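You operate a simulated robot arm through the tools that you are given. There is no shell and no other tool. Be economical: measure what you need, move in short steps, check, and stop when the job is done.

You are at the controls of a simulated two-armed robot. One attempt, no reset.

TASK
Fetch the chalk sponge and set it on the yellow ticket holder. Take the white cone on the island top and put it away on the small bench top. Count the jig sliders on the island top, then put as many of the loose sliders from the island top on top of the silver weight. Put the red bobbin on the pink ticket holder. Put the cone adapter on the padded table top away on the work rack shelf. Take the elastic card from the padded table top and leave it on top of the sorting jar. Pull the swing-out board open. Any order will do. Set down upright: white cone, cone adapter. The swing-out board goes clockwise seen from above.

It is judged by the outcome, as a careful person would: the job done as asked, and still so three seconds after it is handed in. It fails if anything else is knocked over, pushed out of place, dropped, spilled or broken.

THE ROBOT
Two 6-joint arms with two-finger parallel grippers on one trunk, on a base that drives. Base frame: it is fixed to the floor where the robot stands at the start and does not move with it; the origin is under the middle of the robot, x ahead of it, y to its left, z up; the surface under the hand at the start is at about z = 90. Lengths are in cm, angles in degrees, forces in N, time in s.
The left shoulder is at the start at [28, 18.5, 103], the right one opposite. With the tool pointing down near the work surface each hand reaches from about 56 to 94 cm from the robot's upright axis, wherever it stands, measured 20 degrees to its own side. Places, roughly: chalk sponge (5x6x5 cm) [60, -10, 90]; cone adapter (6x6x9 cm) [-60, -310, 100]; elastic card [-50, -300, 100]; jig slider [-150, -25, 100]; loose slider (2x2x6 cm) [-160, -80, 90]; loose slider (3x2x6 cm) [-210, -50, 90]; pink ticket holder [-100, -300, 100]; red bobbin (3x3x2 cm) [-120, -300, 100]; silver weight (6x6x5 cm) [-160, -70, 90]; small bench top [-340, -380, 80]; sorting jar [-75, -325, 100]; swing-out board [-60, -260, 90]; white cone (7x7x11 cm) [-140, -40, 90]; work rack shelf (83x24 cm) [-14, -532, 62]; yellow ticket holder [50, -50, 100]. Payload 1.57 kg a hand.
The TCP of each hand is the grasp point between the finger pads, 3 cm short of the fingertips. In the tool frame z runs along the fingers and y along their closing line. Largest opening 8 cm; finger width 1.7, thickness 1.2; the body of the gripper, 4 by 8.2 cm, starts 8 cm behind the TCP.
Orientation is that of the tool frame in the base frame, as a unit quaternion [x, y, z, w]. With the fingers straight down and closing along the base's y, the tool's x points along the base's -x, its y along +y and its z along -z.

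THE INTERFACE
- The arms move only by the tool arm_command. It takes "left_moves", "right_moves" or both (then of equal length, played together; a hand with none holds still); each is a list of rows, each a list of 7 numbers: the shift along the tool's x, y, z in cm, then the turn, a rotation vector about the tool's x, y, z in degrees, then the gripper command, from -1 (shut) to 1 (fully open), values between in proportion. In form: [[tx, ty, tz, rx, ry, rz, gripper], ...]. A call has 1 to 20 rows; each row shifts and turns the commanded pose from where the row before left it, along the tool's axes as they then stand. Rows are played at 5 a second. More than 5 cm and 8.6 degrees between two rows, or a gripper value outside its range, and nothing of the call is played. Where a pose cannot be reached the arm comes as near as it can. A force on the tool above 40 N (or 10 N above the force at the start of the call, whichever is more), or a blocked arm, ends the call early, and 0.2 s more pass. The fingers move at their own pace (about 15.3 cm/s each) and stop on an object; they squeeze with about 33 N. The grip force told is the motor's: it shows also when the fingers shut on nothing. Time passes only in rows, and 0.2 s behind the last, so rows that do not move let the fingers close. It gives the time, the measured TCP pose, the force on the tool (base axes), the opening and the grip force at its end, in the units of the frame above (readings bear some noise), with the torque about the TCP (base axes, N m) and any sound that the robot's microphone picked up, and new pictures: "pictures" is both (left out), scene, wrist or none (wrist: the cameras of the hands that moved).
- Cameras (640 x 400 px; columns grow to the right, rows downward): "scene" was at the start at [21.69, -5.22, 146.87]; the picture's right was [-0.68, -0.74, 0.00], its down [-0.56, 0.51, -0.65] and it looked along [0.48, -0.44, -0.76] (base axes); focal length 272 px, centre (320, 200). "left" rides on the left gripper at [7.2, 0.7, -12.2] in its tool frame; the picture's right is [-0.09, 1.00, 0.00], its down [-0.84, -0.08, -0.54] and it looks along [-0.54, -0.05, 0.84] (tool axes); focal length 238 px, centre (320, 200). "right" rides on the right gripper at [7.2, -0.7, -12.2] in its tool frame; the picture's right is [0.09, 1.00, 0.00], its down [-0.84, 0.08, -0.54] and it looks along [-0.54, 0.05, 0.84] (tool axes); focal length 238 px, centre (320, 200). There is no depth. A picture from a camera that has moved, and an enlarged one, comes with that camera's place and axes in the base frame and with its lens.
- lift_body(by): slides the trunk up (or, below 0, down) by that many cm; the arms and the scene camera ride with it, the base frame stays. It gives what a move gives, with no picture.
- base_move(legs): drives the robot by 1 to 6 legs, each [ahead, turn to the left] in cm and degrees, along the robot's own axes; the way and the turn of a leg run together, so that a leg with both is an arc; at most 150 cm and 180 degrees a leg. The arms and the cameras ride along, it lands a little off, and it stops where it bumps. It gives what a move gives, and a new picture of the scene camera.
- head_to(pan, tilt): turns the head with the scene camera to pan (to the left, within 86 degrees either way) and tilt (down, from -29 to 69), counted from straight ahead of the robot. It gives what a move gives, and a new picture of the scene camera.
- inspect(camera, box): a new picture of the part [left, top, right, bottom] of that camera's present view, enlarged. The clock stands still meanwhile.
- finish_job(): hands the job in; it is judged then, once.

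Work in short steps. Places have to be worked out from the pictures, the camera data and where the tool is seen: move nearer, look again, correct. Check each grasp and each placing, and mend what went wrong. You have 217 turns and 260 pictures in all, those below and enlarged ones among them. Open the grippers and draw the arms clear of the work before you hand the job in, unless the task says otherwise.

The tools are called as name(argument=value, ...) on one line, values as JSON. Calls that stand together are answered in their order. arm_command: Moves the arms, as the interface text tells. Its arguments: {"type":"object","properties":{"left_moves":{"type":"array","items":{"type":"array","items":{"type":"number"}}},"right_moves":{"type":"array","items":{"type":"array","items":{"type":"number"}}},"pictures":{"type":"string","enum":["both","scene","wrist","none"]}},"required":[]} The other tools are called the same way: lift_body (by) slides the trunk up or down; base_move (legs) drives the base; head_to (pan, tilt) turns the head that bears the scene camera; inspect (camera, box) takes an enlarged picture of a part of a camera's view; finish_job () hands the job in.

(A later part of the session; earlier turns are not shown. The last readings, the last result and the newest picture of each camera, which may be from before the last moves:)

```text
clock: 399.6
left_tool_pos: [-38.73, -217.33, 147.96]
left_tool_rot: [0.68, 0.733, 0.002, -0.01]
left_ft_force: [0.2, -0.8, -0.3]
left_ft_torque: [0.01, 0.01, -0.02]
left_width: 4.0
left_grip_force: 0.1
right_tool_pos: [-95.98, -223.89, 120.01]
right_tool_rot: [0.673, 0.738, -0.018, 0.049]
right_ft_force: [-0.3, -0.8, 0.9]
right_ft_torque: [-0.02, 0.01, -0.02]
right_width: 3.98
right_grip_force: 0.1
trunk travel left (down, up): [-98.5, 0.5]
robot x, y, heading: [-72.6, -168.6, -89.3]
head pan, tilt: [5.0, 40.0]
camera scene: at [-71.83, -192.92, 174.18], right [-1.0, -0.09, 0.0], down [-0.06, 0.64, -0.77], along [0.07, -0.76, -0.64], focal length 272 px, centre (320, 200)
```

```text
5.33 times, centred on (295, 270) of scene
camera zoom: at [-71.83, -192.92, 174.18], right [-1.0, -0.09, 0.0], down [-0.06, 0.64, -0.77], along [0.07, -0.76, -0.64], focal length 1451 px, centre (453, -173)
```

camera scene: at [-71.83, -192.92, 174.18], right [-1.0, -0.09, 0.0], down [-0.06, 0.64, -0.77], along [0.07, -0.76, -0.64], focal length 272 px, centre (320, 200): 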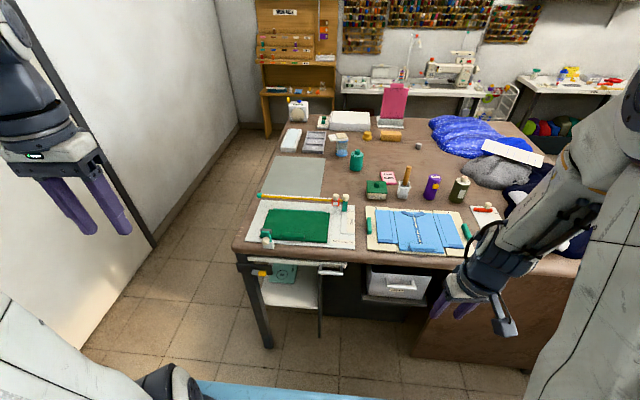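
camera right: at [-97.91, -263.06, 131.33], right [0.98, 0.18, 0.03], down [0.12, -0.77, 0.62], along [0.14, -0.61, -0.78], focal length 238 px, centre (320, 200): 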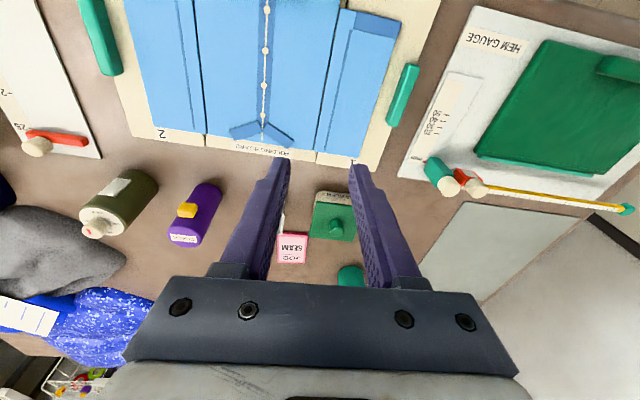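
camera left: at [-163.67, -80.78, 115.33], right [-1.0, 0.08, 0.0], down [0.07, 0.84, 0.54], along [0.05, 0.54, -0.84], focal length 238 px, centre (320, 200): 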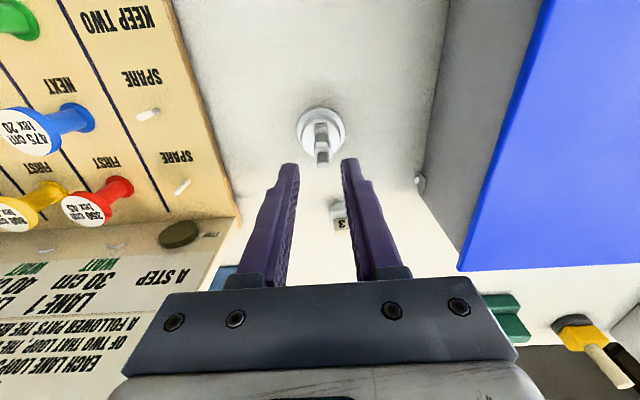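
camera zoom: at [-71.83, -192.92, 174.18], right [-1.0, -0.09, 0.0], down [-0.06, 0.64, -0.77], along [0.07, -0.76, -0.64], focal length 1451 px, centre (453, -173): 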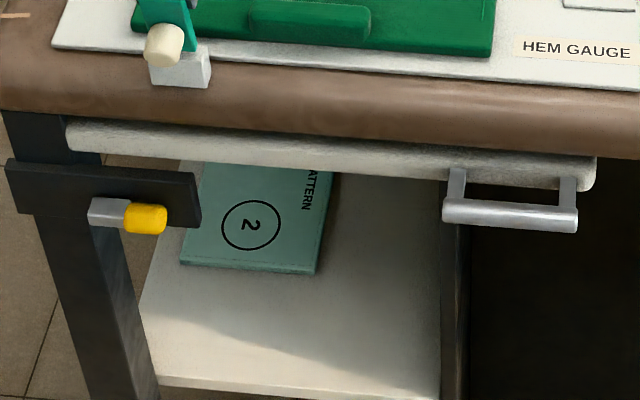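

The board has a bar handle at about [-70,-253.5,88.5], hinge at its east end. I'll use the left hand pitched 45°, one finger over the bar. First bring the left hand in front of it and move the right hand aside.

arm_command(left_moves=[[-1.42, -2.94, 3.45, 0, 0, 0, 0], [-1.42, -2.94, 3.45, 0, 0, 0, 0], [-1.42, -2.94, 3.45, 0, 0, 0, 0], [-1.42, -2.94, 3.45, 0, 0, 0, 0], [-1.42, -2.94, 3.45, 0, 0, 0, 0], [-1.42, -2.94, 3.45, 0, 0, 0, 0], [-1.42, -2.94, 3.45, 0, 0, 0, 0], [-1.42, -2.94, 3.45, 0, 0, 0, 0], [-1.42, -2.94, 3.45, 0, 0, 0, 0], [-1.42, -2.94, 3.45, 0, 0, 0, 0], [-1.42, -2.94, 3.45, 0, 0, 0, 0], [0, 0, 0, 0, 0, 0, 0]], right_moves=[[0, -3, -1, 0, 0, 0, 0], [0, -3, -1, 0, 0, 0, 0], [0, -3, -1, 0, 0, 0, 0], [0, -3, -1, 0, 0, 0, 0], [0, -3, 0, 0, 0, 0, 0], [0, 0, 0, 0, 0, 0, 0], [0, 0, 0, 0, 0, 0, 0], [0, 0, 0, 0, 0, 0, 0], [0, 0, 0, 0, 0, 0, 0], [0, 0, 0, 0, 0, 0, 0], [0, 0, 0, 0, 0, 0, 0], [0, 0, 0, 0, 0, 0, 0]], pictures="scene")

```text
clock: 402.2
left_tool_pos: [-70.45, -234.77, 109.8]
left_tool_rot: [0.679, 0.734, 0.002, -0.01]
left_ft_force: [0.6, -0.3, 0.2]
left_ft_torque: [-0.02, -0.02, 0.01]
left_width: 4.01
left_grip_force: 0.1
right_tool_pos: [-110.67, -224.01, 120.76]
right_tool_rot: [0.673, 0.737, -0.021, 0.058]
right_ft_force: [0.4, -0.1, -0.7]
right_ft_torque: [0.01, 0.02, 0.01]
right_width: 4.02
right_grip_force: 0.1
right hand out of reach, approached as far as the arm can: row 3, 4, 5
trunk travel left (down, up): [-98.5, 0.5]
robot x, y, heading: [-72.94, -168.48, -89.9]
head pan, tilt: [5.0, 40.0]
camera scene: at [-71.85, -192.95, 174.18], right [-1.0, -0.09, 0.0], down [-0.06, 0.64, -0.77], along [0.07, -0.76, -0.64], focal length 272 px, centre (320, 200)
```

scene: 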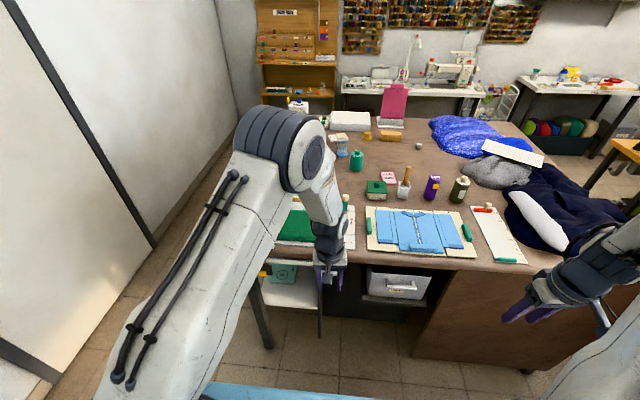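

Now yaw +94° and pitch the left hand 45° toward the handle.

arm_command(left_moves=[[0, 0, 0, 0, 0, 8.5, 0], [0, 0, 0, 0, 0, 8.5, 0], [0, 0, 0, 0, 0, 8.5, 0], [0, 0, 0, 0, 0, 8.5, 0], [0, 0, 0, 0, 0, 8.5, 0], [0, 0, 0, 0, 0, 8.5, 0], [0, 0, 0, 0, 0, 8.5, 0], [0, 0, 0, 0, 0, 8.5, 0], [0, 0, 0, 0, 0, 8.5, 0], [0, 0, 0, 0, 0, 8.5, 0], [0, 0, 0, 0, 0, 8.5, 0], [0, 0, 0, -7.5, 0, 0, 0], [0, 0, 0, -7.5, 0, 0, 0], [0, 0, 0, -7.5, 0, 0, 0], [0, 0, 0, -7.5, 0, 0, 0], [0, 0, 0, -7.5, 0, 0, 0], [0, 0, 0, -7.5, 0, 0, 0], [0, 0, 0, 0, 0, 0, 0]], pictures="both")

```text
clock: 406.0
left_tool_pos: [-66.79, -234.66, 109.65]
left_tool_rot: [0.952, 0.009, 0.078, 0.297]
left_ft_force: [-0.1, -0.1, -0.9]
left_ft_torque: [-0.03, -0.03, 0.0]
left_width: 4.0
left_grip_force: 0.1
left hand out of reach, approached as far as the arm can: row 14, 15, 16
right_tool_pos: [-110.67, -223.87, 120.74]
right_tool_rot: [0.673, 0.737, -0.021, 0.058]
right_ft_force: [-0.1, 0.5, 0.2]
right_ft_torque: [0.0, -0.01, -0.02]
right_width: 4.0
right_grip_force: 0.1
trunk travel left (down, up): [-98.5, 0.5]
robot x, y, heading: [-72.79, -168.4, -89.5]
head pan, tilt: [5.0, 40.0]
camera scene: at [-71.84, -192.92, 174.19], right [-1.0, -0.09, 0.0], down [-0.06, 0.64, -0.77], along [0.07, -0.76, -0.64], focal length 272 px, centre (320, 200)
camera left: at [-61.59, -227.9, 120.96], right [-0.12, -0.83, 0.55], down [-0.91, 0.32, 0.28], along [-0.4, -0.47, -0.79], focal length 238 px, centre (320, 200)
```

scene: 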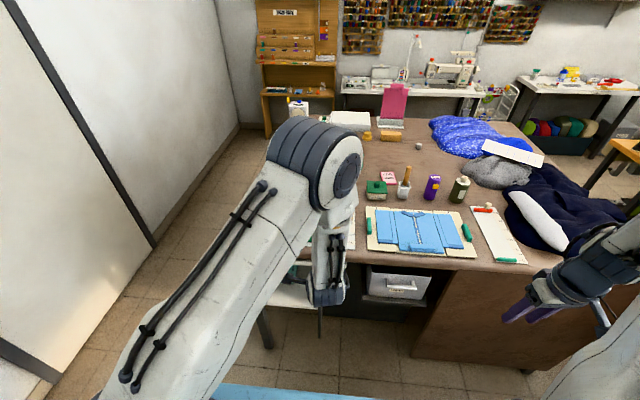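
left: 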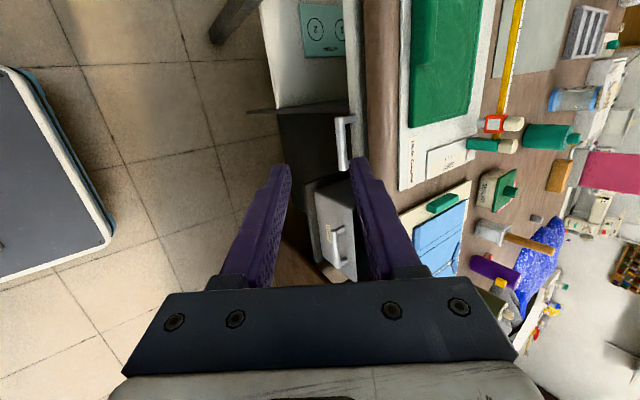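

The handle bar is at about [-69.5,-253.2,88.7]. I move to a pre-grasp 8 cm short of it along the tool axis and remove the lateral lean.

arm_command(left_moves=[[-1.1, 0.64, 3.8, 0, 0, 0, -0.2], [-1.1, 0.64, 3.8, 0, 0, 0, -0.3], [-1.1, 0.64, 3.8, 0, 0, 0, -0.3], [-1.1, 0.64, 3.8, 0, -4, 0, -0.3], [-1.1, 0.64, 3.8, 0, -4.5, 0, -0.3], [0, 0, 0, 0, 0, 0, -0.3]], pictures="both")

inspect(camera="left", box=[240, 60, 440, 220])

```text
clock: 407.4
left_tool_pos: [-69.4, -248.21, 94.96]
left_tool_rot: [0.955, -0.013, 0.007, 0.297]
left_ft_force: [-0.5, 0.1, 0.9]
left_ft_torque: [0.0, 0.0, 0.0]
left_width: 2.79
left_grip_force: 0.1
right_tool_pos: [-110.56, -223.91, 120.76]
right_tool_rot: [0.673, 0.737, -0.022, 0.058]
right_ft_force: [0.5, -0.1, -1.0]
right_ft_torque: [-0.01, 0.05, 0.01]
right_width: 4.03
right_grip_force: 0.0
trunk travel left (down, up): [-98.5, 0.5]
robot x, y, heading: [-72.59, -168.49, -89.3]
head pan, tilt: [5.0, 40.0]
camera scene: at [-71.83, -192.94, 174.19], right [-1.0, -0.09, 0.0], down [-0.06, 0.64, -0.77], along [0.07, -0.76, -0.64], focal length 272 px, centre (320, 200)
camera left: at [-62.46, -241.98, 105.63], right [-0.12, -0.82, 0.56], down [-0.84, 0.39, 0.39], along [-0.53, -0.42, -0.73], focal length 238 px, centre (320, 200)
```

scene: 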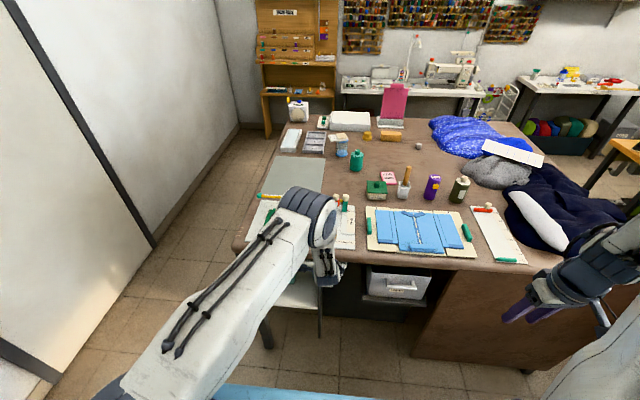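
left: 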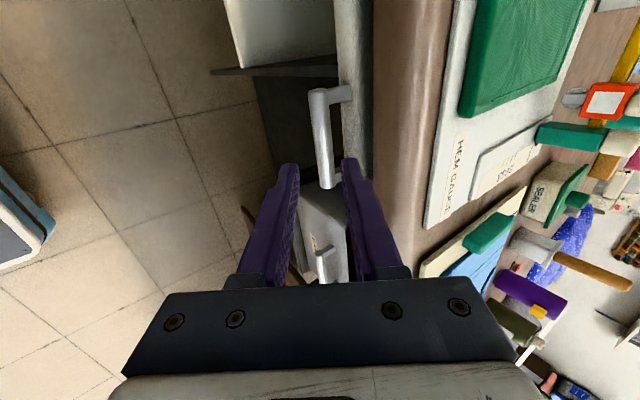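

```text
2.50 times, centred on (340, 140) of left
camera zoom: at [-62.46, -241.98, 105.63], right [-0.12, -0.82, 0.56], down [-0.84, 0.39, 0.39], along [-0.53, -0.42, -0.73], focal length 596 px, centre (270, 350)
```

zoom: 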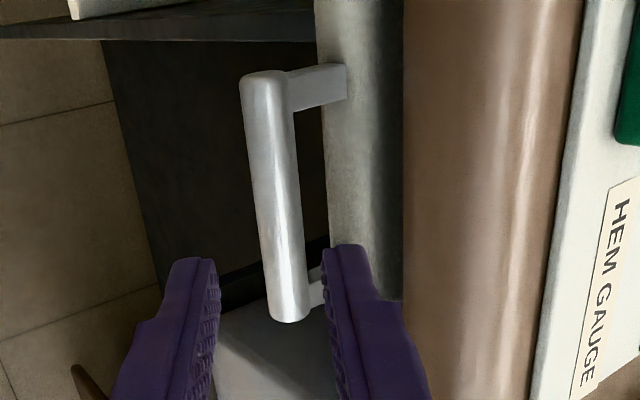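

Bar centre [-69.2,-252.8,88.7] lies right on the tool axis. I advance 5.6 cm and close on it.

arm_command(left_moves=[[0, 0, 2, 0, 0, 0, -0.35], [0, 0, 2, 0, 0, 0, -0.35], [0, 0, 1.6, 0, 0, 0, -0.35], [0, 0, 0, 0, 0, 0, -1], [0, 0, 0, 0, 0, 0, -1], [0, 0, 0, 0, 0, 0, -1]], pictures="wrist")

```text
clock: 408.8
left_tool_pos: [-69.49, -251.42, 90.62]
left_tool_rot: [0.955, -0.013, 0.008, 0.296]
left_ft_force: [-0.7, 0.3, -0.2]
left_ft_torque: [0.02, 0.0, 0.01]
left_width: 0.0
left_grip_force: 21.4
right_tool_pos: [-110.54, -224.0, 120.81]
right_tool_rot: [0.673, 0.737, -0.021, 0.058]
right_ft_force: [0.1, 0.2, -1.6]
right_ft_torque: [-0.01, -0.01, -0.01]
right_width: 4.01
right_grip_force: 0.0
trunk travel left (down, up): [-98.5, 0.5]
robot x, y, heading: [-72.96, -168.3, -89.6]
head pan, tilt: [5.0, 40.0]
camera left: at [-62.45, -245.2, 101.24], right [-0.12, -0.82, 0.56], down [-0.84, 0.39, 0.38], along [-0.53, -0.42, -0.73], focal length 238 px, centre (320, 200)
```

left: 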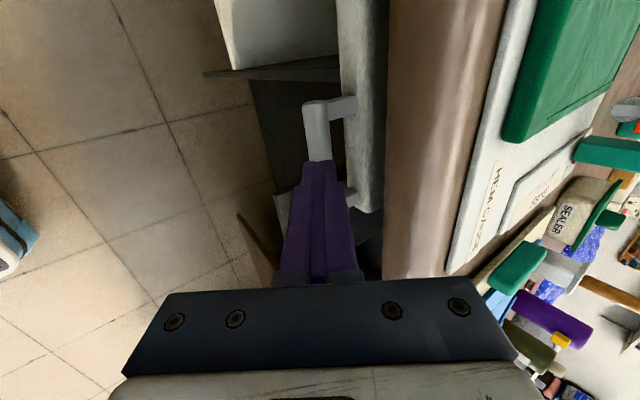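

It closed on nothing: the bar is further along. I reopen and look again to re-measure.

arm_command(left_moves=[[0, 0, 0, 0, 0, 0, -0.3], [0, 0, 0, 0, 0, 0, -0.3]], pictures="none")

inspect(camera="left", box=[240, 60, 440, 220])

```text
clock: 409.4
left_tool_pos: [-69.43, -251.37, 90.67]
left_tool_rot: [0.955, -0.012, 0.007, 0.297]
left_ft_force: [0.1, 0.0, 0.2]
left_ft_torque: [0.03, 0.03, -0.02]
left_width: 2.81
left_grip_force: 0.1
right_tool_pos: [-110.49, -224.06, 120.66]
right_tool_rot: [0.673, 0.737, -0.021, 0.058]
right_ft_force: [-0.2, 0.5, 0.7]
right_ft_torque: [0.0, -0.01, -0.01]
right_width: 4.0
right_grip_force: 0.1
trunk travel left (down, up): [-98.5, 0.5]
robot x, y, heading: [-72.43, -168.61, -89.9]
head pan, tilt: [5.0, 40.0]
```

```text
2.50 times, centred on (340, 140) of left
camera zoom: at [-62.45, -245.2, 101.25], right [-0.12, -0.82, 0.56], down [-0.84, 0.39, 0.38], along [-0.53, -0.42, -0.73], focal length 596 px, centre (270, 350)
```

zoom: 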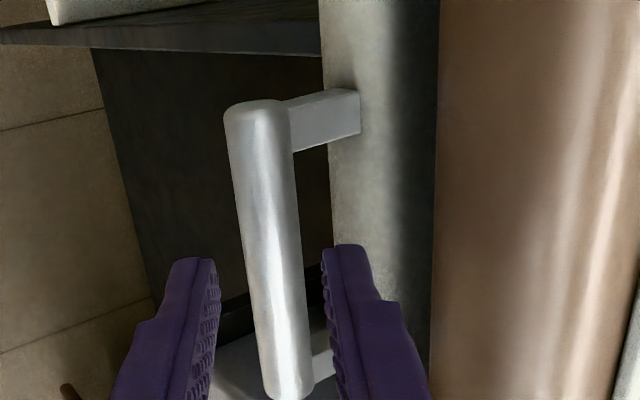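

The bar's growth in view puts it at about [-71,-256.6,83], still on the tool axis, ~9.4 cm ahead of the TCP. I widen slightly and advance 4.5 cm, then look.

arm_command(left_moves=[[0.5, 0, 1.5, 0, 0, 0, -0.15], [0.5, 0, 1.5, 0, 0, 0, -0.15], [0, 0, 1.5, 0, 0, 0, -0.15], [0, 0, 0, 0, 0, 0, -0.15]], pictures="none")

inspect(camera="left", box=[240, 60, 440, 220])

```text
clock: 410.3
left_tool_pos: [-68.64, -253.78, 87.03]
left_tool_rot: [0.955, -0.014, 0.006, 0.295]
left_ft_force: [1.5, 24.2, 22.7]
left_ft_torque: [-0.61, -0.1, 0.19]
left_width: 2.74
left_grip_force: 0.1
right_tool_pos: [-110.57, -223.84, 120.94]
right_tool_rot: [0.672, 0.738, -0.023, 0.059]
right_ft_force: [-0.2, -0.1, 0.4]
right_ft_torque: [-0.03, 0.03, -0.02]
right_width: 3.99
right_grip_force: 0.0
trunk travel left (down, up): [-98.5, 0.5]
robot x, y, heading: [-72.87, -168.45, -89.6]
head pan, tilt: [5.0, 40.0]
stopped in row 4 (left hand): the force on the tool passed its limit at 47 N (the readings are from after the stop); the commanded pose is now the measured one
```

```text
2.50 times, centred on (340, 140) of left
camera zoom: at [-61.61, -247.52, 97.72], right [-0.12, -0.82, 0.56], down [-0.84, 0.39, 0.39], along [-0.53, -0.42, -0.73], focal length 596 px, centre (270, 350)
```

zoom: 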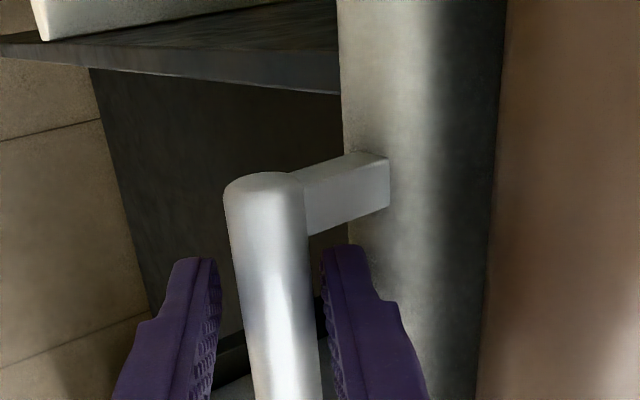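

Triangulating three views puts the bar at [-69,-254.1,86.6], now between the fingers; the tips merely touched the board behind. I back off 1 cm and close.

arm_command(left_moves=[[0, 0, -1, 0, 0, 0, -0.3], [0, 0, 0, 0, 0, 0, -1], [0, 0, 0, 0, 0, 0, -1], [0, 0, 0, 0, 0, 0, -1]], pictures="wrist")

```text
clock: 411.3
left_tool_pos: [-68.45, -253.39, 87.72]
left_tool_rot: [0.955, -0.012, 0.007, 0.296]
left_ft_force: [1.8, 1.3, -3.7]
left_ft_torque: [0.01, 0.4, 0.55]
left_width: 1.75
left_grip_force: 32.4
right_tool_pos: [-110.56, -224.12, 120.71]
right_tool_rot: [0.673, 0.737, -0.022, 0.059]
right_ft_force: [1.1, 0.6, -0.7]
right_ft_torque: [0.02, -0.02, 0.0]
right_width: 4.02
right_grip_force: 0.1
trunk travel left (down, up): [-98.5, 0.5]
robot x, y, heading: [-72.73, -168.59, -89.3]
head pan, tilt: [5.0, 40.0]
camera left: at [-61.47, -247.13, 98.33], right [-0.12, -0.82, 0.56], down [-0.84, 0.39, 0.39], along [-0.53, -0.42, -0.73], focal length 238 px, centre (320, 200)
```

left: 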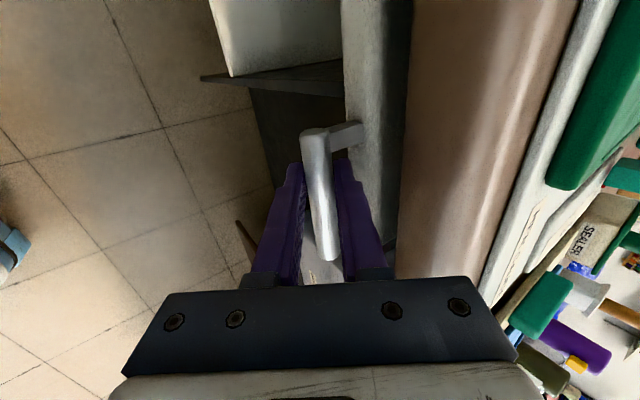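

Gripped the bar (1.75). I begin swinging it open clockwise about a hinge near [-41,-261]: a 16° arc with the hand turning along, then check forces.

arm_command(left_moves=[[0.5, -1.6, -1.1, 0, -2.27, 3.29, -1], [0.5, -1.6, -1.1, 0, -2.27, 3.29, -1], [0.5, -1.6, -1.1, 0, -2.27, 3.29, -1], [0.5, -1.6, -1.1, 0, -2.27, 3.29, -1], [0, 0, 0, 0, 0, 0, -1]], pictures="both")

```text
clock: 412.0
left_tool_pos: [-67.6, -249.43, 87.67]
left_tool_rot: [0.952, -0.081, -0.005, 0.297]
left_ft_force: [4.0, 1.5, 0.6]
left_ft_torque: [0.05, -0.59, 1.08]
left_width: 1.81
left_grip_force: 32.9
left hand out of reach, approached as far as the arm can: row 2, 3
right_tool_pos: [-110.4, -224.01, 120.8]
right_tool_rot: [0.671, 0.739, -0.021, 0.058]
right_ft_force: [-0.1, 0.6, -0.4]
right_ft_torque: [0.0, 0.0, 0.01]
right_width: 3.99
right_grip_force: 0.1
trunk travel left (down, up): [-98.5, 0.5]
robot x, y, heading: [-72.8, -168.35, -89.4]
head pan, tilt: [5.0, 40.0]
stopped in row 3 (left hand): the force on the tool passed its limit at 75 N (the readings are from after the stop); the commanded pose is now the measured one
camera scene: at [-71.81, -192.91, 174.19], right [-1.0, -0.1, 0.0], down [-0.06, 0.64, -0.77], along [0.07, -0.76, -0.64], focal length 272 px, centre (320, 200)
camera left: at [-60.07, -244.31, 98.45], right [-0.24, -0.79, 0.56], down [-0.78, 0.5, 0.37], along [-0.57, -0.35, -0.74], focal length 238 px, centre (320, 200)
```

scene: 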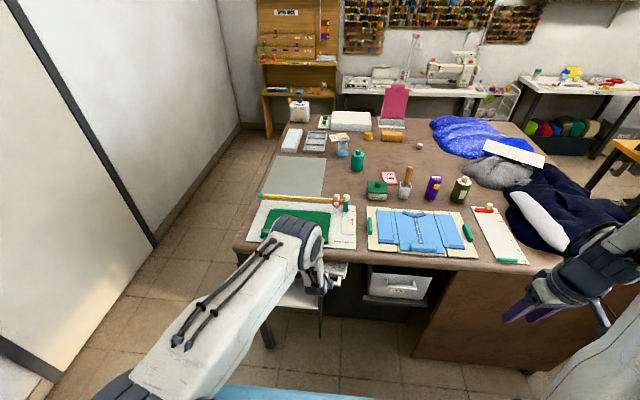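
left: 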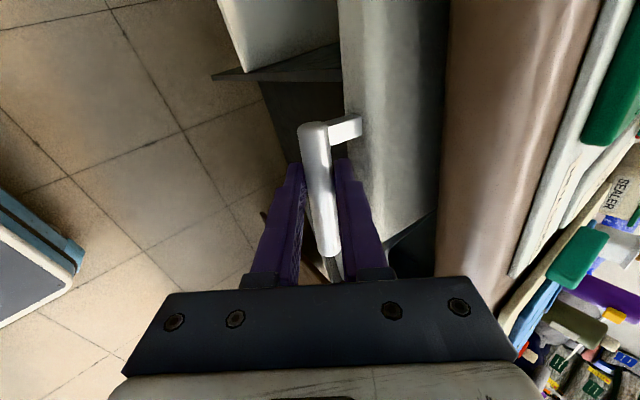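

The board moved out ~8°. Rather than turning the hand, I open to 3.2 cm and use the back finger as a hook, following the arc about [-40.5,-257.4].

arm_command(left_moves=[[0, 0, 0, 0, 0, 0, -0.2], [0.8, -2.72, -1.83, 0, 0, 0, -0.2], [0.8, -2.72, -1.83, 0, 0, 0, -0.2], [1.07, -1.84, -1.21, 0, 0, 0, -0.2], [1.07, -1.84, -1.21, 0, 0, 0, -0.2], [1.45, -1.69, -1.09, 0, 0, 0, -0.2], [1.45, -1.69, -1.09, 0, 0, 0, -0.2], [0, 0, 0, 0, 0, 0, -0.2]], pictures="both")

```text
clock: 413.8
left_tool_pos: [-67.39, -235.9, 87.09]
left_tool_rot: [0.951, -0.081, 0.003, 0.297]
left_ft_force: [-0.7, -0.8, 0.4]
left_ft_torque: [-0.04, -0.02, -0.03]
left_width: 3.28
left_grip_force: 0.4
left hand out of reach, approached as far as the arm can: row 2, 3, 4, 5, 6, 7
right_tool_pos: [-110.41, -224.05, 120.8]
right_tool_rot: [0.671, 0.739, -0.021, 0.058]
right_ft_force: [0.3, -0.8, 1.4]
right_ft_torque: [0.02, -0.01, 0.03]
right_width: 4.0
right_grip_force: 0.1
trunk travel left (down, up): [-98.5, 0.5]
robot x, y, heading: [-72.58, -168.28, -89.5]
head pan, tilt: [5.0, 40.0]
camera scene: at [-71.75, -192.89, 174.19], right [-1.0, -0.1, 0.0], down [-0.06, 0.64, -0.77], along [0.07, -0.76, -0.64], focal length 272 px, centre (320, 200)
camera left: at [-60.12, -230.64, 97.9], right [-0.25, -0.79, 0.56], down [-0.79, 0.5, 0.36], along [-0.56, -0.35, -0.75], focal length 238 px, centre (320, 200)
```

scene: 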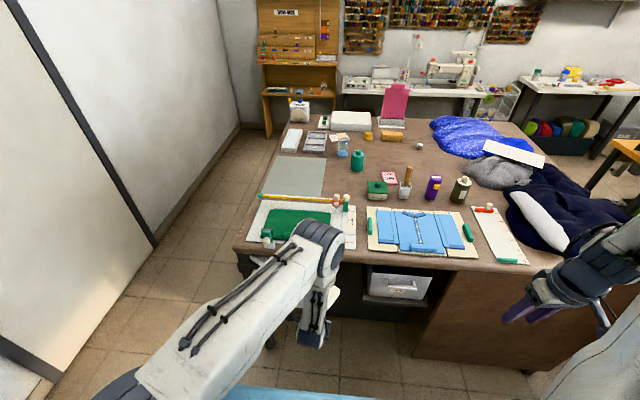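
left: 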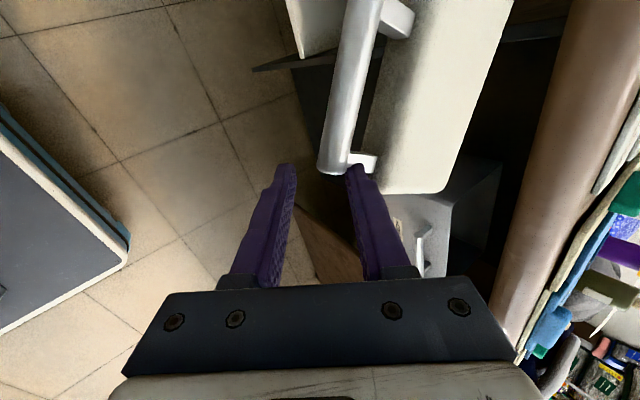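

The board is now about 32° open but the hand slid to the bar's end, and the wrist limits block +x. I'll back off, return the left hand to plain fingers-down, then push the board further from its inner side.

arm_command(left_moves=[[0, 0, -4, 0, 0, 0, 0], [0, 0, -4, 0, 0, 0, 0], [0, 0, -4, 0, 0, 0, 0], [0, 0, 0, 7.3, 0, 0, 0], [0, 0, 0, 7.3, 0, 0, 0], [0, 0, 0, 7.3, 0, 0, 0], [0, 0, 0, 7.3, 0, 0, 0], [0, 0, 0, 5, 0, 0, 0], [0, 0, 0, 0, 0, -8.5, 0], [0, 0, 0, 0, 0, -8.5, 0], [0, 0, 0, 0, 0, -8.5, 0], [0, 0, 0, 0, 0, -8.5, 0], [0, 0, 0, 0, 0, -8.5, 0], [0, 0, 0, 0, 0, -8.5, 0], [0, 0, 0, 0, 0, -8.5, 0], [0, 0, 0, 0, 0, -8.5, 0], [0, 0, 0, 0, 0, -8.5, 0], [0, 0, 0, 0, 0, -8.5, 0], [0, 0, 0, 0, 0, 0, 0]], pictures="both")

```text
clock: 417.8
left_tool_pos: [-67.46, -229.37, 97.21]
left_tool_rot: [0.808, 0.589, 0.012, 0.021]
left_ft_force: [-0.2, -0.3, -0.2]
left_ft_torque: [-0.02, -0.02, 0.01]
left_width: 4.0
left_grip_force: 0.0
left hand out of reach, approached as far as the arm can: row 1, 9
right_tool_pos: [-110.31, -224.13, 120.75]
right_tool_rot: [0.671, 0.739, -0.021, 0.058]
right_ft_force: [0.3, -0.1, 0.5]
right_ft_torque: [-0.03, 0.02, -0.02]
right_width: 3.99
right_grip_force: 0.0
trunk travel left (down, up): [-98.5, 0.5]
robot x, y, heading: [-72.79, -168.58, -89.5]
head pan, tilt: [5.0, 40.0]
camera scene: at [-71.75, -192.9, 174.19], right [-1.0, -0.1, 0.0], down [-0.06, 0.64, -0.77], along [0.07, -0.76, -0.64], focal length 272 px, centre (320, 200)
camera left: at [-65.17, -222.42, 109.44], right [0.92, -0.39, 0.05], down [-0.35, -0.76, 0.54], along [-0.18, -0.52, -0.84], focal length 238 px, centre (320, 200)
```

scene: 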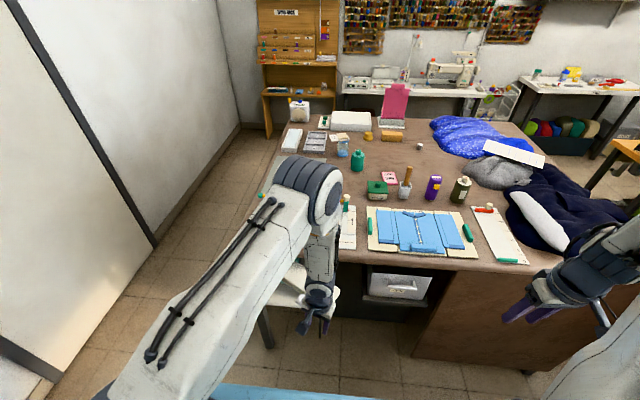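
left: 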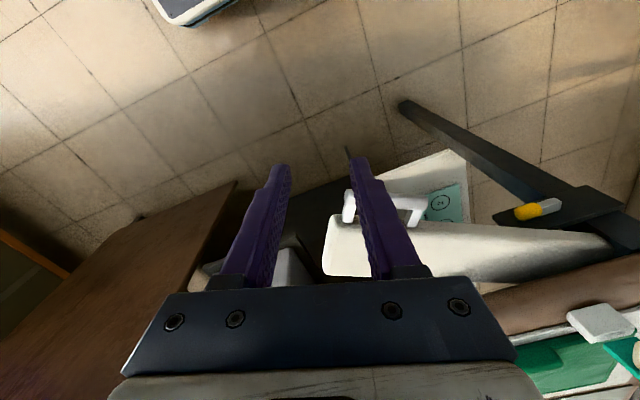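

From here I see the board's outline: tip at about [-71,-242], hinge [-40,-257]. I take the closed hand over to its inner side at about [-71,-251.5] and lower.

arm_command(left_moves=[[0, 0, -3, 0, 0, 0, -1], [-4.4, 0.7, 0, 0, 0, 0, -1], [-4.4, 0.7, 0, 0, 0, 0, -1], [-4.4, 0.7, 0, 0, 0, 0, -1], [-4.4, 0.7, 0, 0, 0, 0, -1], [-4.5, 0.6, 0, 0, 0, 0, -1], [0, 0, 0, 0, 0, 0, -1]], pictures="both")

```text
clock: 419.4
left_tool_pos: [-70.95, -251.1, 100.68]
left_tool_rot: [0.808, 0.588, 0.012, 0.02]
left_ft_force: [0.1, -0.9, 0.5]
left_ft_torque: [0.02, -0.01, 0.02]
left_width: 0.02
left_grip_force: 21.4
right_tool_pos: [-110.36, -224.19, 120.73]
right_tool_rot: [0.671, 0.738, -0.021, 0.058]
right_ft_force: [-0.4, -0.2, 0.5]
right_ft_torque: [0.01, -0.02, 0.0]
right_width: 3.99
right_grip_force: 0.0
trunk travel left (down, up): [-98.5, 0.5]
robot x, y, heading: [-72.68, -168.19, -89.6]
head pan, tilt: [5.0, 40.0]
camera scene: at [-71.75, -192.92, 174.19], right [-1.0, -0.1, 0.0], down [-0.06, 0.64, -0.77], along [0.07, -0.76, -0.64], focal length 272 px, centre (320, 200)
camera left: at [-68.84, -244.3, 112.78], right [0.92, -0.39, 0.05], down [-0.35, -0.76, 0.54], along [-0.18, -0.51, -0.84], focal length 238 px, centre (320, 200)
```

scene: 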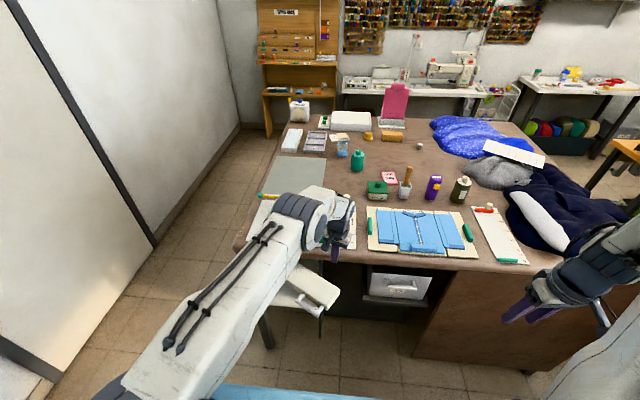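
left: 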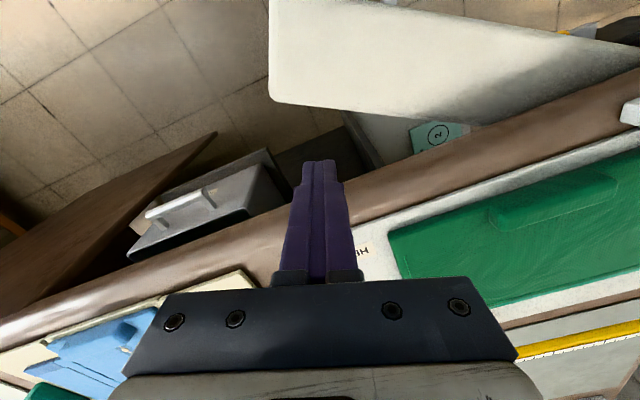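

The finger tip is above the gap between board and table edge. I lower to z≈89 and begin pushing.

arm_command(left_moves=[[0, 0, 4, 0, 0, 0, -1], [0, 0, 4, 0, 0, 0, -1], [0, 0, 3.5, 0, 0, 0, -1], [3.3, -0.2, 0, 0, 0, 0, -1], [3.3, 0.1, 0, 0, 0, 0, -1], [3.3, 0.5, 0, 0, 0, 0, -1], [3.2, 0.8, 0, 0, 0, 0, -1], [0, 0, 0, 0, 0, 0, -1]], pictures="both")

```text
clock: 421.2
left_tool_pos: [-64.92, -237.8, 90.01]
left_tool_rot: [0.808, 0.589, 0.012, 0.021]
left_ft_force: [0.1, 0.6, 0.2]
left_ft_torque: [0.03, -0.04, -0.02]
left_width: 0.0
left_grip_force: 20.8
left hand out of reach, approached as far as the arm can: row 3
right_tool_pos: [-110.47, -224.08, 120.84]
right_tool_rot: [0.671, 0.739, -0.021, 0.059]
right_ft_force: [0.1, -0.3, 0.4]
right_ft_torque: [0.0, 0.0, 0.03]
right_width: 4.01
right_grip_force: 0.2
trunk travel left (down, up): [-98.5, 0.5]
robot x, y, heading: [-72.84, -168.41, -89.5]
head pan, tilt: [5.0, 40.0]
camera scene: at [-71.74, -192.88, 174.19], right [-1.0, -0.1, 0.0], down [-0.06, 0.64, -0.77], along [0.07, -0.76, -0.64], focal length 272 px, centre (320, 200)
camera left: at [-62.78, -230.96, 102.13], right [0.92, -0.39, 0.05], down [-0.35, -0.76, 0.54], along [-0.18, -0.52, -0.84], focal length 238 px, centre (320, 200)
```

scene: 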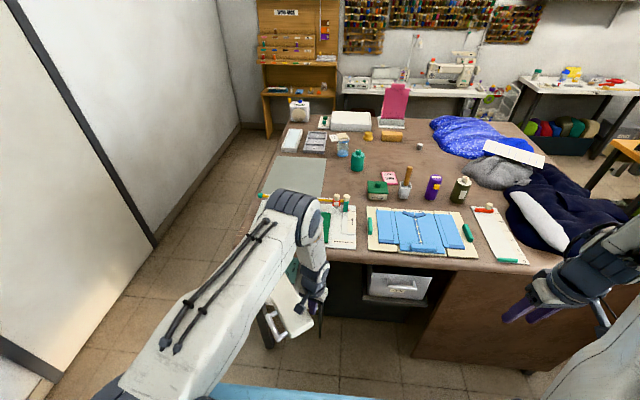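
left: 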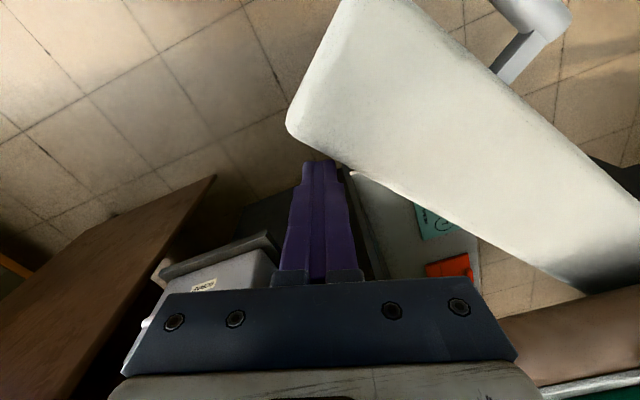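

Board is ~50° open now. I continue the sweep along the arc.

arm_command(left_moves=[[3.24, 1.58, 0, 0, 0, 0, -1], [2.83, 1.61, 0, 0, 0, 0, -1], [2.73, 1.96, 0, 0, 0, 0, -1], [2.41, 2.27, 0, 0, 0, 0, -1], [2.16, 2.46, 0, 0, 0, 0, -1], [1.9, 2.65, 0, 0, 0, 0, -1], [1.37, 2.3, 0, 0, 0, 0, -1], [0, 0, 0, 0, 0, 0, -1]], pictures="both")

```text
clock: 423.0
left_tool_pos: [-46.96, -228.11, 90.38]
left_tool_rot: [0.808, 0.588, 0.017, 0.02]
left_ft_force: [-0.1, -0.1, -0.3]
left_ft_torque: [-0.03, 0.02, -0.01]
left_width: 0.01
left_grip_force: 21.0
left hand out of reach, approached as far as the arm can: row 2, 3
right_tool_pos: [-110.42, -224.17, 120.78]
right_tool_rot: [0.671, 0.739, -0.02, 0.059]
right_ft_force: [1.2, 0.2, 0.7]
right_ft_torque: [-0.01, 0.01, -0.01]
right_width: 4.0
right_grip_force: 0.0
trunk travel left (down, up): [-98.5, 0.5]
robot x, y, heading: [-72.53, -168.72, -89.5]
head pan, tilt: [5.0, 40.0]
camera scene: at [-71.72, -192.89, 174.19], right [-1.0, -0.1, 0.0], down [-0.06, 0.64, -0.77], along [0.07, -0.76, -0.64], focal length 272 px, centre (320, 200)
camera left: at [-44.79, -221.24, 102.71], right [0.92, -0.39, 0.05], down [-0.36, -0.77, 0.53], along [-0.17, -0.51, -0.84], focal length 238 px, centre (320, 200)
```

scene: 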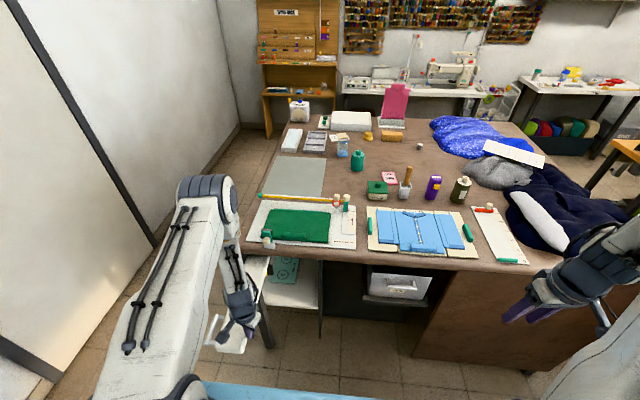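
left: 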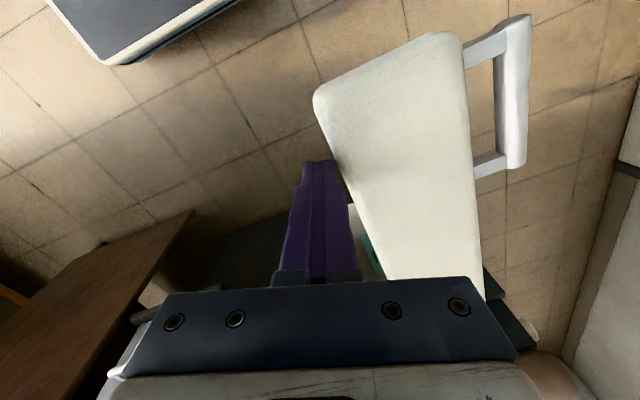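

The board stands ~85° open. I draw the left hand clear of it and raise it.

arm_command(left_moves=[[0, -3, 0, 0, 0, 0, -1], [0, -3, -2, 0, 0, 0, -1], [0, 0, -4.5, 0, 0, 0, -0.5], [0, 0, -4.5, 0, 0, 0, 0], [0, 0, -4.5, 0, 0, 0, 0], [0, 0, -4.5, 0, 0, 0, 0], [0, 0, -4.5, 0, 0, 0, 0], [0, 0, -4.5, 0, 0, -8, 0], [0, 0, 0, 0, 0, -8, 0], [0, 0, 0, 0, 0, -3, 0], [0, 0, 0, 0, 0, 0, 0]], pictures="scene")

```text
clock: 425.4
left_tool_pos: [-53.8, -227.06, 117.64]
left_tool_rot: [0.699, 0.714, 0.008, 0.023]
left_ft_force: [0.7, 0.2, -0.5]
left_ft_torque: [-0.02, 0.03, 0.0]
left_width: 3.99
left_grip_force: 0.0
left hand out of reach, approached as far as the arm can: row 1, 2, 6
right_tool_pos: [-110.47, -224.03, 120.85]
right_tool_rot: [0.671, 0.739, -0.021, 0.058]
right_ft_force: [-0.7, -0.4, 0.9]
right_ft_torque: [-0.02, 0.01, 0.03]
right_width: 3.99
right_grip_force: 0.0
trunk travel left (down, up): [-98.5, 0.5]
robot x, y, heading: [-72.74, -168.4, -89.5]
head pan, tilt: [5.0, 40.0]
camera scene: at [-71.74, -192.87, 174.19], right [-1.0, -0.1, 0.0], down [-0.06, 0.64, -0.77], along [0.07, -0.76, -0.64], focal length 272 px, centre (320, 200)
```

scene: 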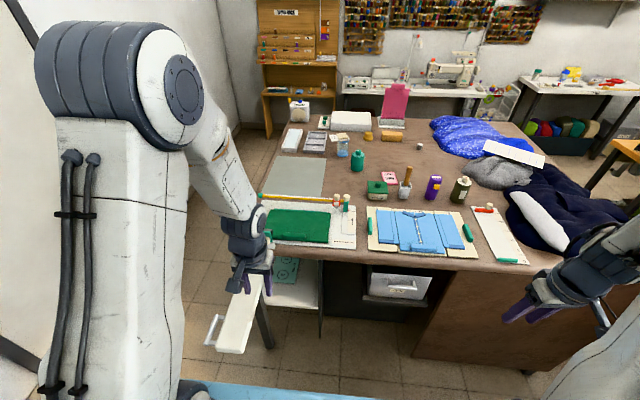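

The board stays open. I raise the left hand a bit, then reposition the robot at x≈-120 facing the table.

arm_command(left_moves=[[0, 0, -4, 0, 0, 0, 0], [0, 0, -4, 0, 0, 0, 0], [0, 0, 0, 0, 0, 0, 0]], pictures="none")

base_move(legs=[[0, -90], [48, 0], [0, 90]])

head_to(pan=10, tilt=35)

```text
clock: 426.2
left_tool_pos: [-54.11, -226.97, 125.44]
left_tool_rot: [0.7, 0.714, 0.008, 0.023]
left_ft_force: [0.4, 0.8, -0.1]
left_ft_torque: [0.01, -0.02, -0.03]
left_width: 4.0
left_grip_force: 0.2
right_tool_pos: [-110.43, -224.1, 120.72]
right_tool_rot: [0.672, 0.738, -0.021, 0.059]
right_ft_force: [-0.4, -0.2, -0.5]
right_ft_torque: [-0.03, 0.01, 0.03]
right_width: 3.99
right_grip_force: 0.1
trunk travel left (down, up): [-98.5, 0.5]
robot x, y, heading: [-72.47, -168.59, -89.7]
head pan, tilt: [5.0, 40.0]
```

```text
clock: 436.8
left_tool_pos: [-104.08, -226.31, 125.31]
left_tool_rot: [0.713, 0.7, 0.008, 0.023]
left_ft_force: [0.3, -0.5, 0.1]
left_ft_torque: [0.0, 0.0, 0.0]
left_width: 4.0
left_grip_force: 0.0
right_tool_pos: [-160.09, -221.19, 120.87]
right_tool_rot: [0.685, 0.725, -0.022, 0.058]
right_ft_force: [0.4, -0.9, 0.3]
right_ft_torque: [-0.01, 0.0, 0.0]
right_width: 4.02
right_grip_force: 0.0
trunk travel left (down, up): [-98.5, 0.5]
robot x, y, heading: [-120.54, -166.97, -91.8]
head pan, tilt: [5.0, 40.0]
camera scene: at [-120.31, -191.48, 174.19], right [-1.0, -0.06, 0.0], down [-0.04, 0.64, -0.77], along [0.04, -0.76, -0.64], focal length 272 px, centre (320, 200)
```

scene: 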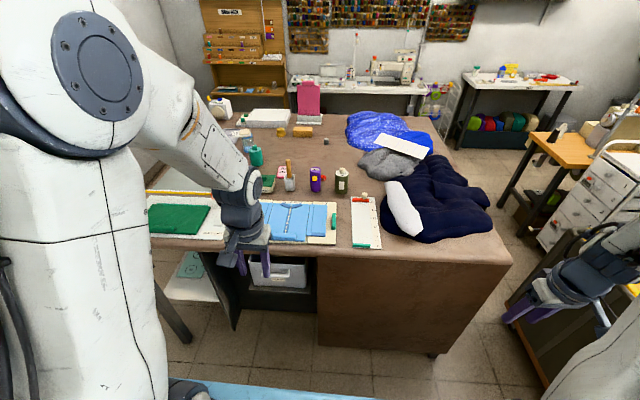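

```text
clock: 437.5
left_tool_pos: [-103.95, -226.32, 125.36]
left_tool_rot: [0.713, 0.701, 0.007, 0.024]
left_ft_force: [-0.2, 0.2, -0.1]
left_ft_torque: [0.0, -0.02, 0.03]
left_width: 4.0
left_grip_force: 0.1
right_tool_pos: [-160.32, -221.25, 120.81]
right_tool_rot: [0.686, 0.725, -0.022, 0.059]
right_ft_force: [0.1, 0.5, -0.5]
right_ft_torque: [0.0, 0.02, 0.03]
right_width: 4.0
right_grip_force: 0.1
trunk travel left (down, up): [-98.5, 0.5]
robot x, y, heading: [-120.39, -167.08, -91.6]
head pan, tilt: [10.0, 35.0]
camera scene: at [-119.54, -191.71, 174.94], right [-0.99, -0.14, 0.0], down [-0.08, 0.57, -0.82], along [0.12, -0.81, -0.57], focal length 272 px, centre (320, 200)
```

scene: 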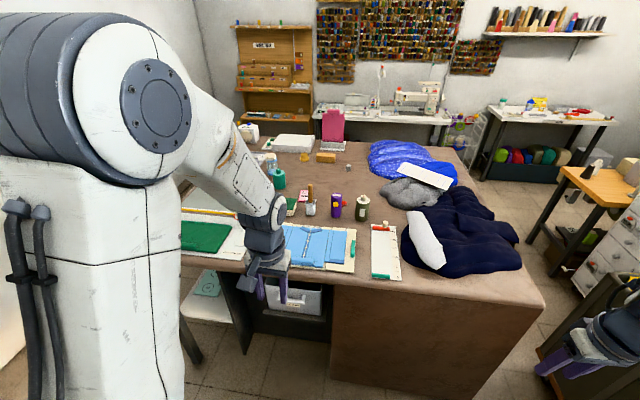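

Drive forward 52 to the table and look down.

base_move(legs=[[52, 0]])

inspect(camera="left", box=[0, 0, 640, 400])

```text
clock: 440.5
left_tool_pos: [-105.4, -278.91, 125.34]
left_tool_rot: [0.713, 0.701, 0.008, 0.023]
left_ft_force: [0.3, 0.4, -0.7]
left_ft_torque: [0.0, 0.01, 0.01]
left_width: 4.02
left_grip_force: 0.0
right_tool_pos: [-161.52, -274.05, 120.77]
right_tool_rot: [0.685, 0.726, -0.022, 0.059]
right_ft_force: [-0.2, 0.4, -0.2]
right_ft_torque: [0.0, 0.0, 0.02]
right_width: 4.04
right_grip_force: 0.0
trunk travel left (down, up): [-98.5, 0.5]
robot x, y, heading: [-121.57, -220.39, -91.5]
head pan, tilt: [10.0, 35.0]
camera scene: at [-120.92, -244.48, 174.94], right [-0.99, -0.15, 0.0], down [-0.08, 0.57, -0.82], along [0.12, -0.81, -0.57], focal length 272 px, centre (320, 200)
```

scene: 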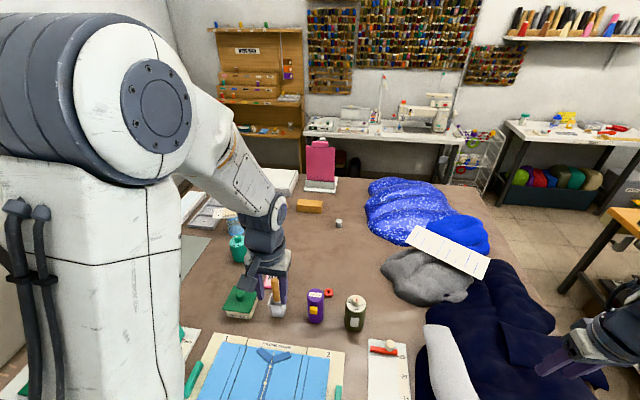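

```text
1.00 times, centred on (320, 200) of left (not enlarged: the box is as wide or as high as the picture)
camera zoom: at [-105.15, -271.58, 137.43], right [0.99, -0.11, 0.04], down [-0.11, -0.82, 0.56], along [-0.02, -0.56, -0.83], focal length 238 px, centre (320, 200)
```

zoom: 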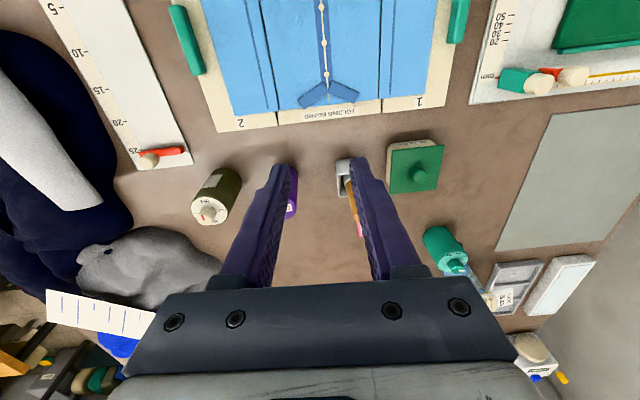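

The red bobbin is at about [-115,-301.5], just behind the purple bottle. I'll yaw the left hand 90° so its camera clears the bottle. First lower the trunk 12, move over, and turn.

lift_body(by=-8)

arm_command(left_moves=[[-3.8, -1.55, 0, 2.5, 1.3, 0, 0], [-3.8, -1.55, 0, 0, 0, 0, 0], [-3.8, -1.55, 0, 0, 0, 0, 0.2], [-3.8, -1.55, 0, 0, 0, 0, 0.2], [-3.8, -1.55, 0, 0, 0, 0, 0.2], [-3.7, -1.5, 0, 0, 0, 0, 0.2], [0, 0, 0, 0, 0, 8.5, 0.2], [0, 0, 0, 0, 0, 8.5, 0.2], [0, 0, 0, 0, 0, 8.5, 0.2], [0, 0, 0, 0, 0, 8.5, 0.2], [0, 0, 0, 0, 0, 8.5, 0.2], [0, 0, 0, 0, 0, 8.5, 0.2], [0, 0, 0, 0, 0, 8.5, 0.2], [0, 0, 0, 0, 0, 8.5, 0.2], [0, 0, 0, 0, 0, 8.5, 0.2], [0, 0, 0, 0, 0, 8.5, 0.2], [0, 0, 0, 0, 0, 5, 0.2], [0, 0, 0, 0, 0, 0, 0.2]], pictures="wrist")

```text
clock: 441.7
left_tool_pos: [-105.28, -278.98, 117.26]
left_tool_rot: [0.712, 0.701, 0.008, 0.024]
left_ft_force: [0.0, 0.7, 0.5]
left_ft_torque: [0.01, 0.01, 0.01]
left_width: 4.0
left_grip_force: 0.1
right_tool_pos: [-161.55, -274.16, 112.7]
right_tool_rot: [0.684, 0.727, -0.023, 0.058]
right_ft_force: [0.6, -1.2, 0.4]
right_ft_torque: [0.0, -0.01, 0.03]
right_width: 3.99
right_grip_force: 0.0
trunk travel left (down, up): [-90.5, 8.5]
robot x, y, heading: [-121.56, -219.56, -91.5]
head pan, tilt: [10.0, 35.0]
```

```text
clock: 445.5
left_tool_pos: [-114.89, -301.55, 117.27]
left_tool_rot: [1.0, -0.008, 0.0, 0.0]
left_ft_force: [0.0, 0.1, -0.4]
left_ft_torque: [-0.02, -0.02, 0.03]
left_width: 4.82
left_grip_force: 0.2
right_tool_pos: [-161.53, -273.95, 112.85]
right_tool_rot: [0.684, 0.727, -0.021, 0.058]
right_ft_force: [-0.2, -0.5, 0.3]
right_ft_torque: [-0.01, -0.01, 0.01]
right_width: 4.01
right_grip_force: 0.1
trunk travel left (down, up): [-90.5, 8.5]
robot x, y, heading: [-121.78, -219.71, -91.6]
head pan, tilt: [10.0, 35.0]
camera left: at [-107.83, -302.38, 129.5], right [-0.11, -0.99, 0.0], down [-0.84, 0.09, 0.54], along [-0.54, 0.06, -0.84], focal length 238 px, centre (320, 200)
```

left: 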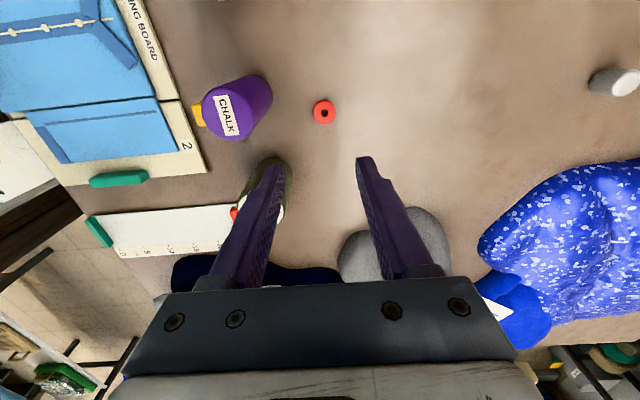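

Bobbin centred at [-115.1,-301.9]. I descend to z≈101 with a 4.8 cm opening and check.

arm_command(left_moves=[[-0.2, 0.35, 4, 0, 0, 0, 0.1], [0, 0, 4, 0, 0, 0, 0.1], [0, 0, 4, 0, 0, 0, 0.1], [0, 0, 4, 0, 0, 0, 0.1], [0, 0, 0, 0, 0, 0, 0.1]], pictures="wrist")

```text
clock: 446.7
left_tool_pos: [-115.13, -301.95, 101.4]
left_tool_rot: [1.0, -0.008, 0.0, 0.0]
left_ft_force: [-0.5, 0.1, -1.4]
left_ft_torque: [-0.02, -0.01, 0.01]
left_width: 4.4
left_grip_force: 0.1
right_tool_pos: [-161.44, -273.94, 112.81]
right_tool_rot: [0.684, 0.727, -0.023, 0.059]
right_ft_force: [0.8, 0.3, -0.8]
right_ft_torque: [-0.01, -0.03, -0.02]
right_width: 4.01
right_grip_force: 0.1
trunk travel left (down, up): [-90.5, 8.5]
robot x, y, heading: [-121.7, -219.69, -91.5]
head pan, tilt: [10.0, 35.0]
camera left: at [-107.96, -302.76, 113.5], right [-0.11, -0.99, 0.0], down [-0.84, 0.09, 0.54], along [-0.54, 0.06, -0.84], focal length 238 px, centre (320, 200)
```

left: 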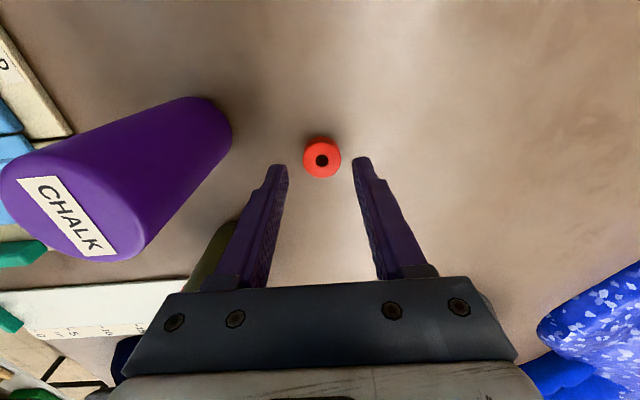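

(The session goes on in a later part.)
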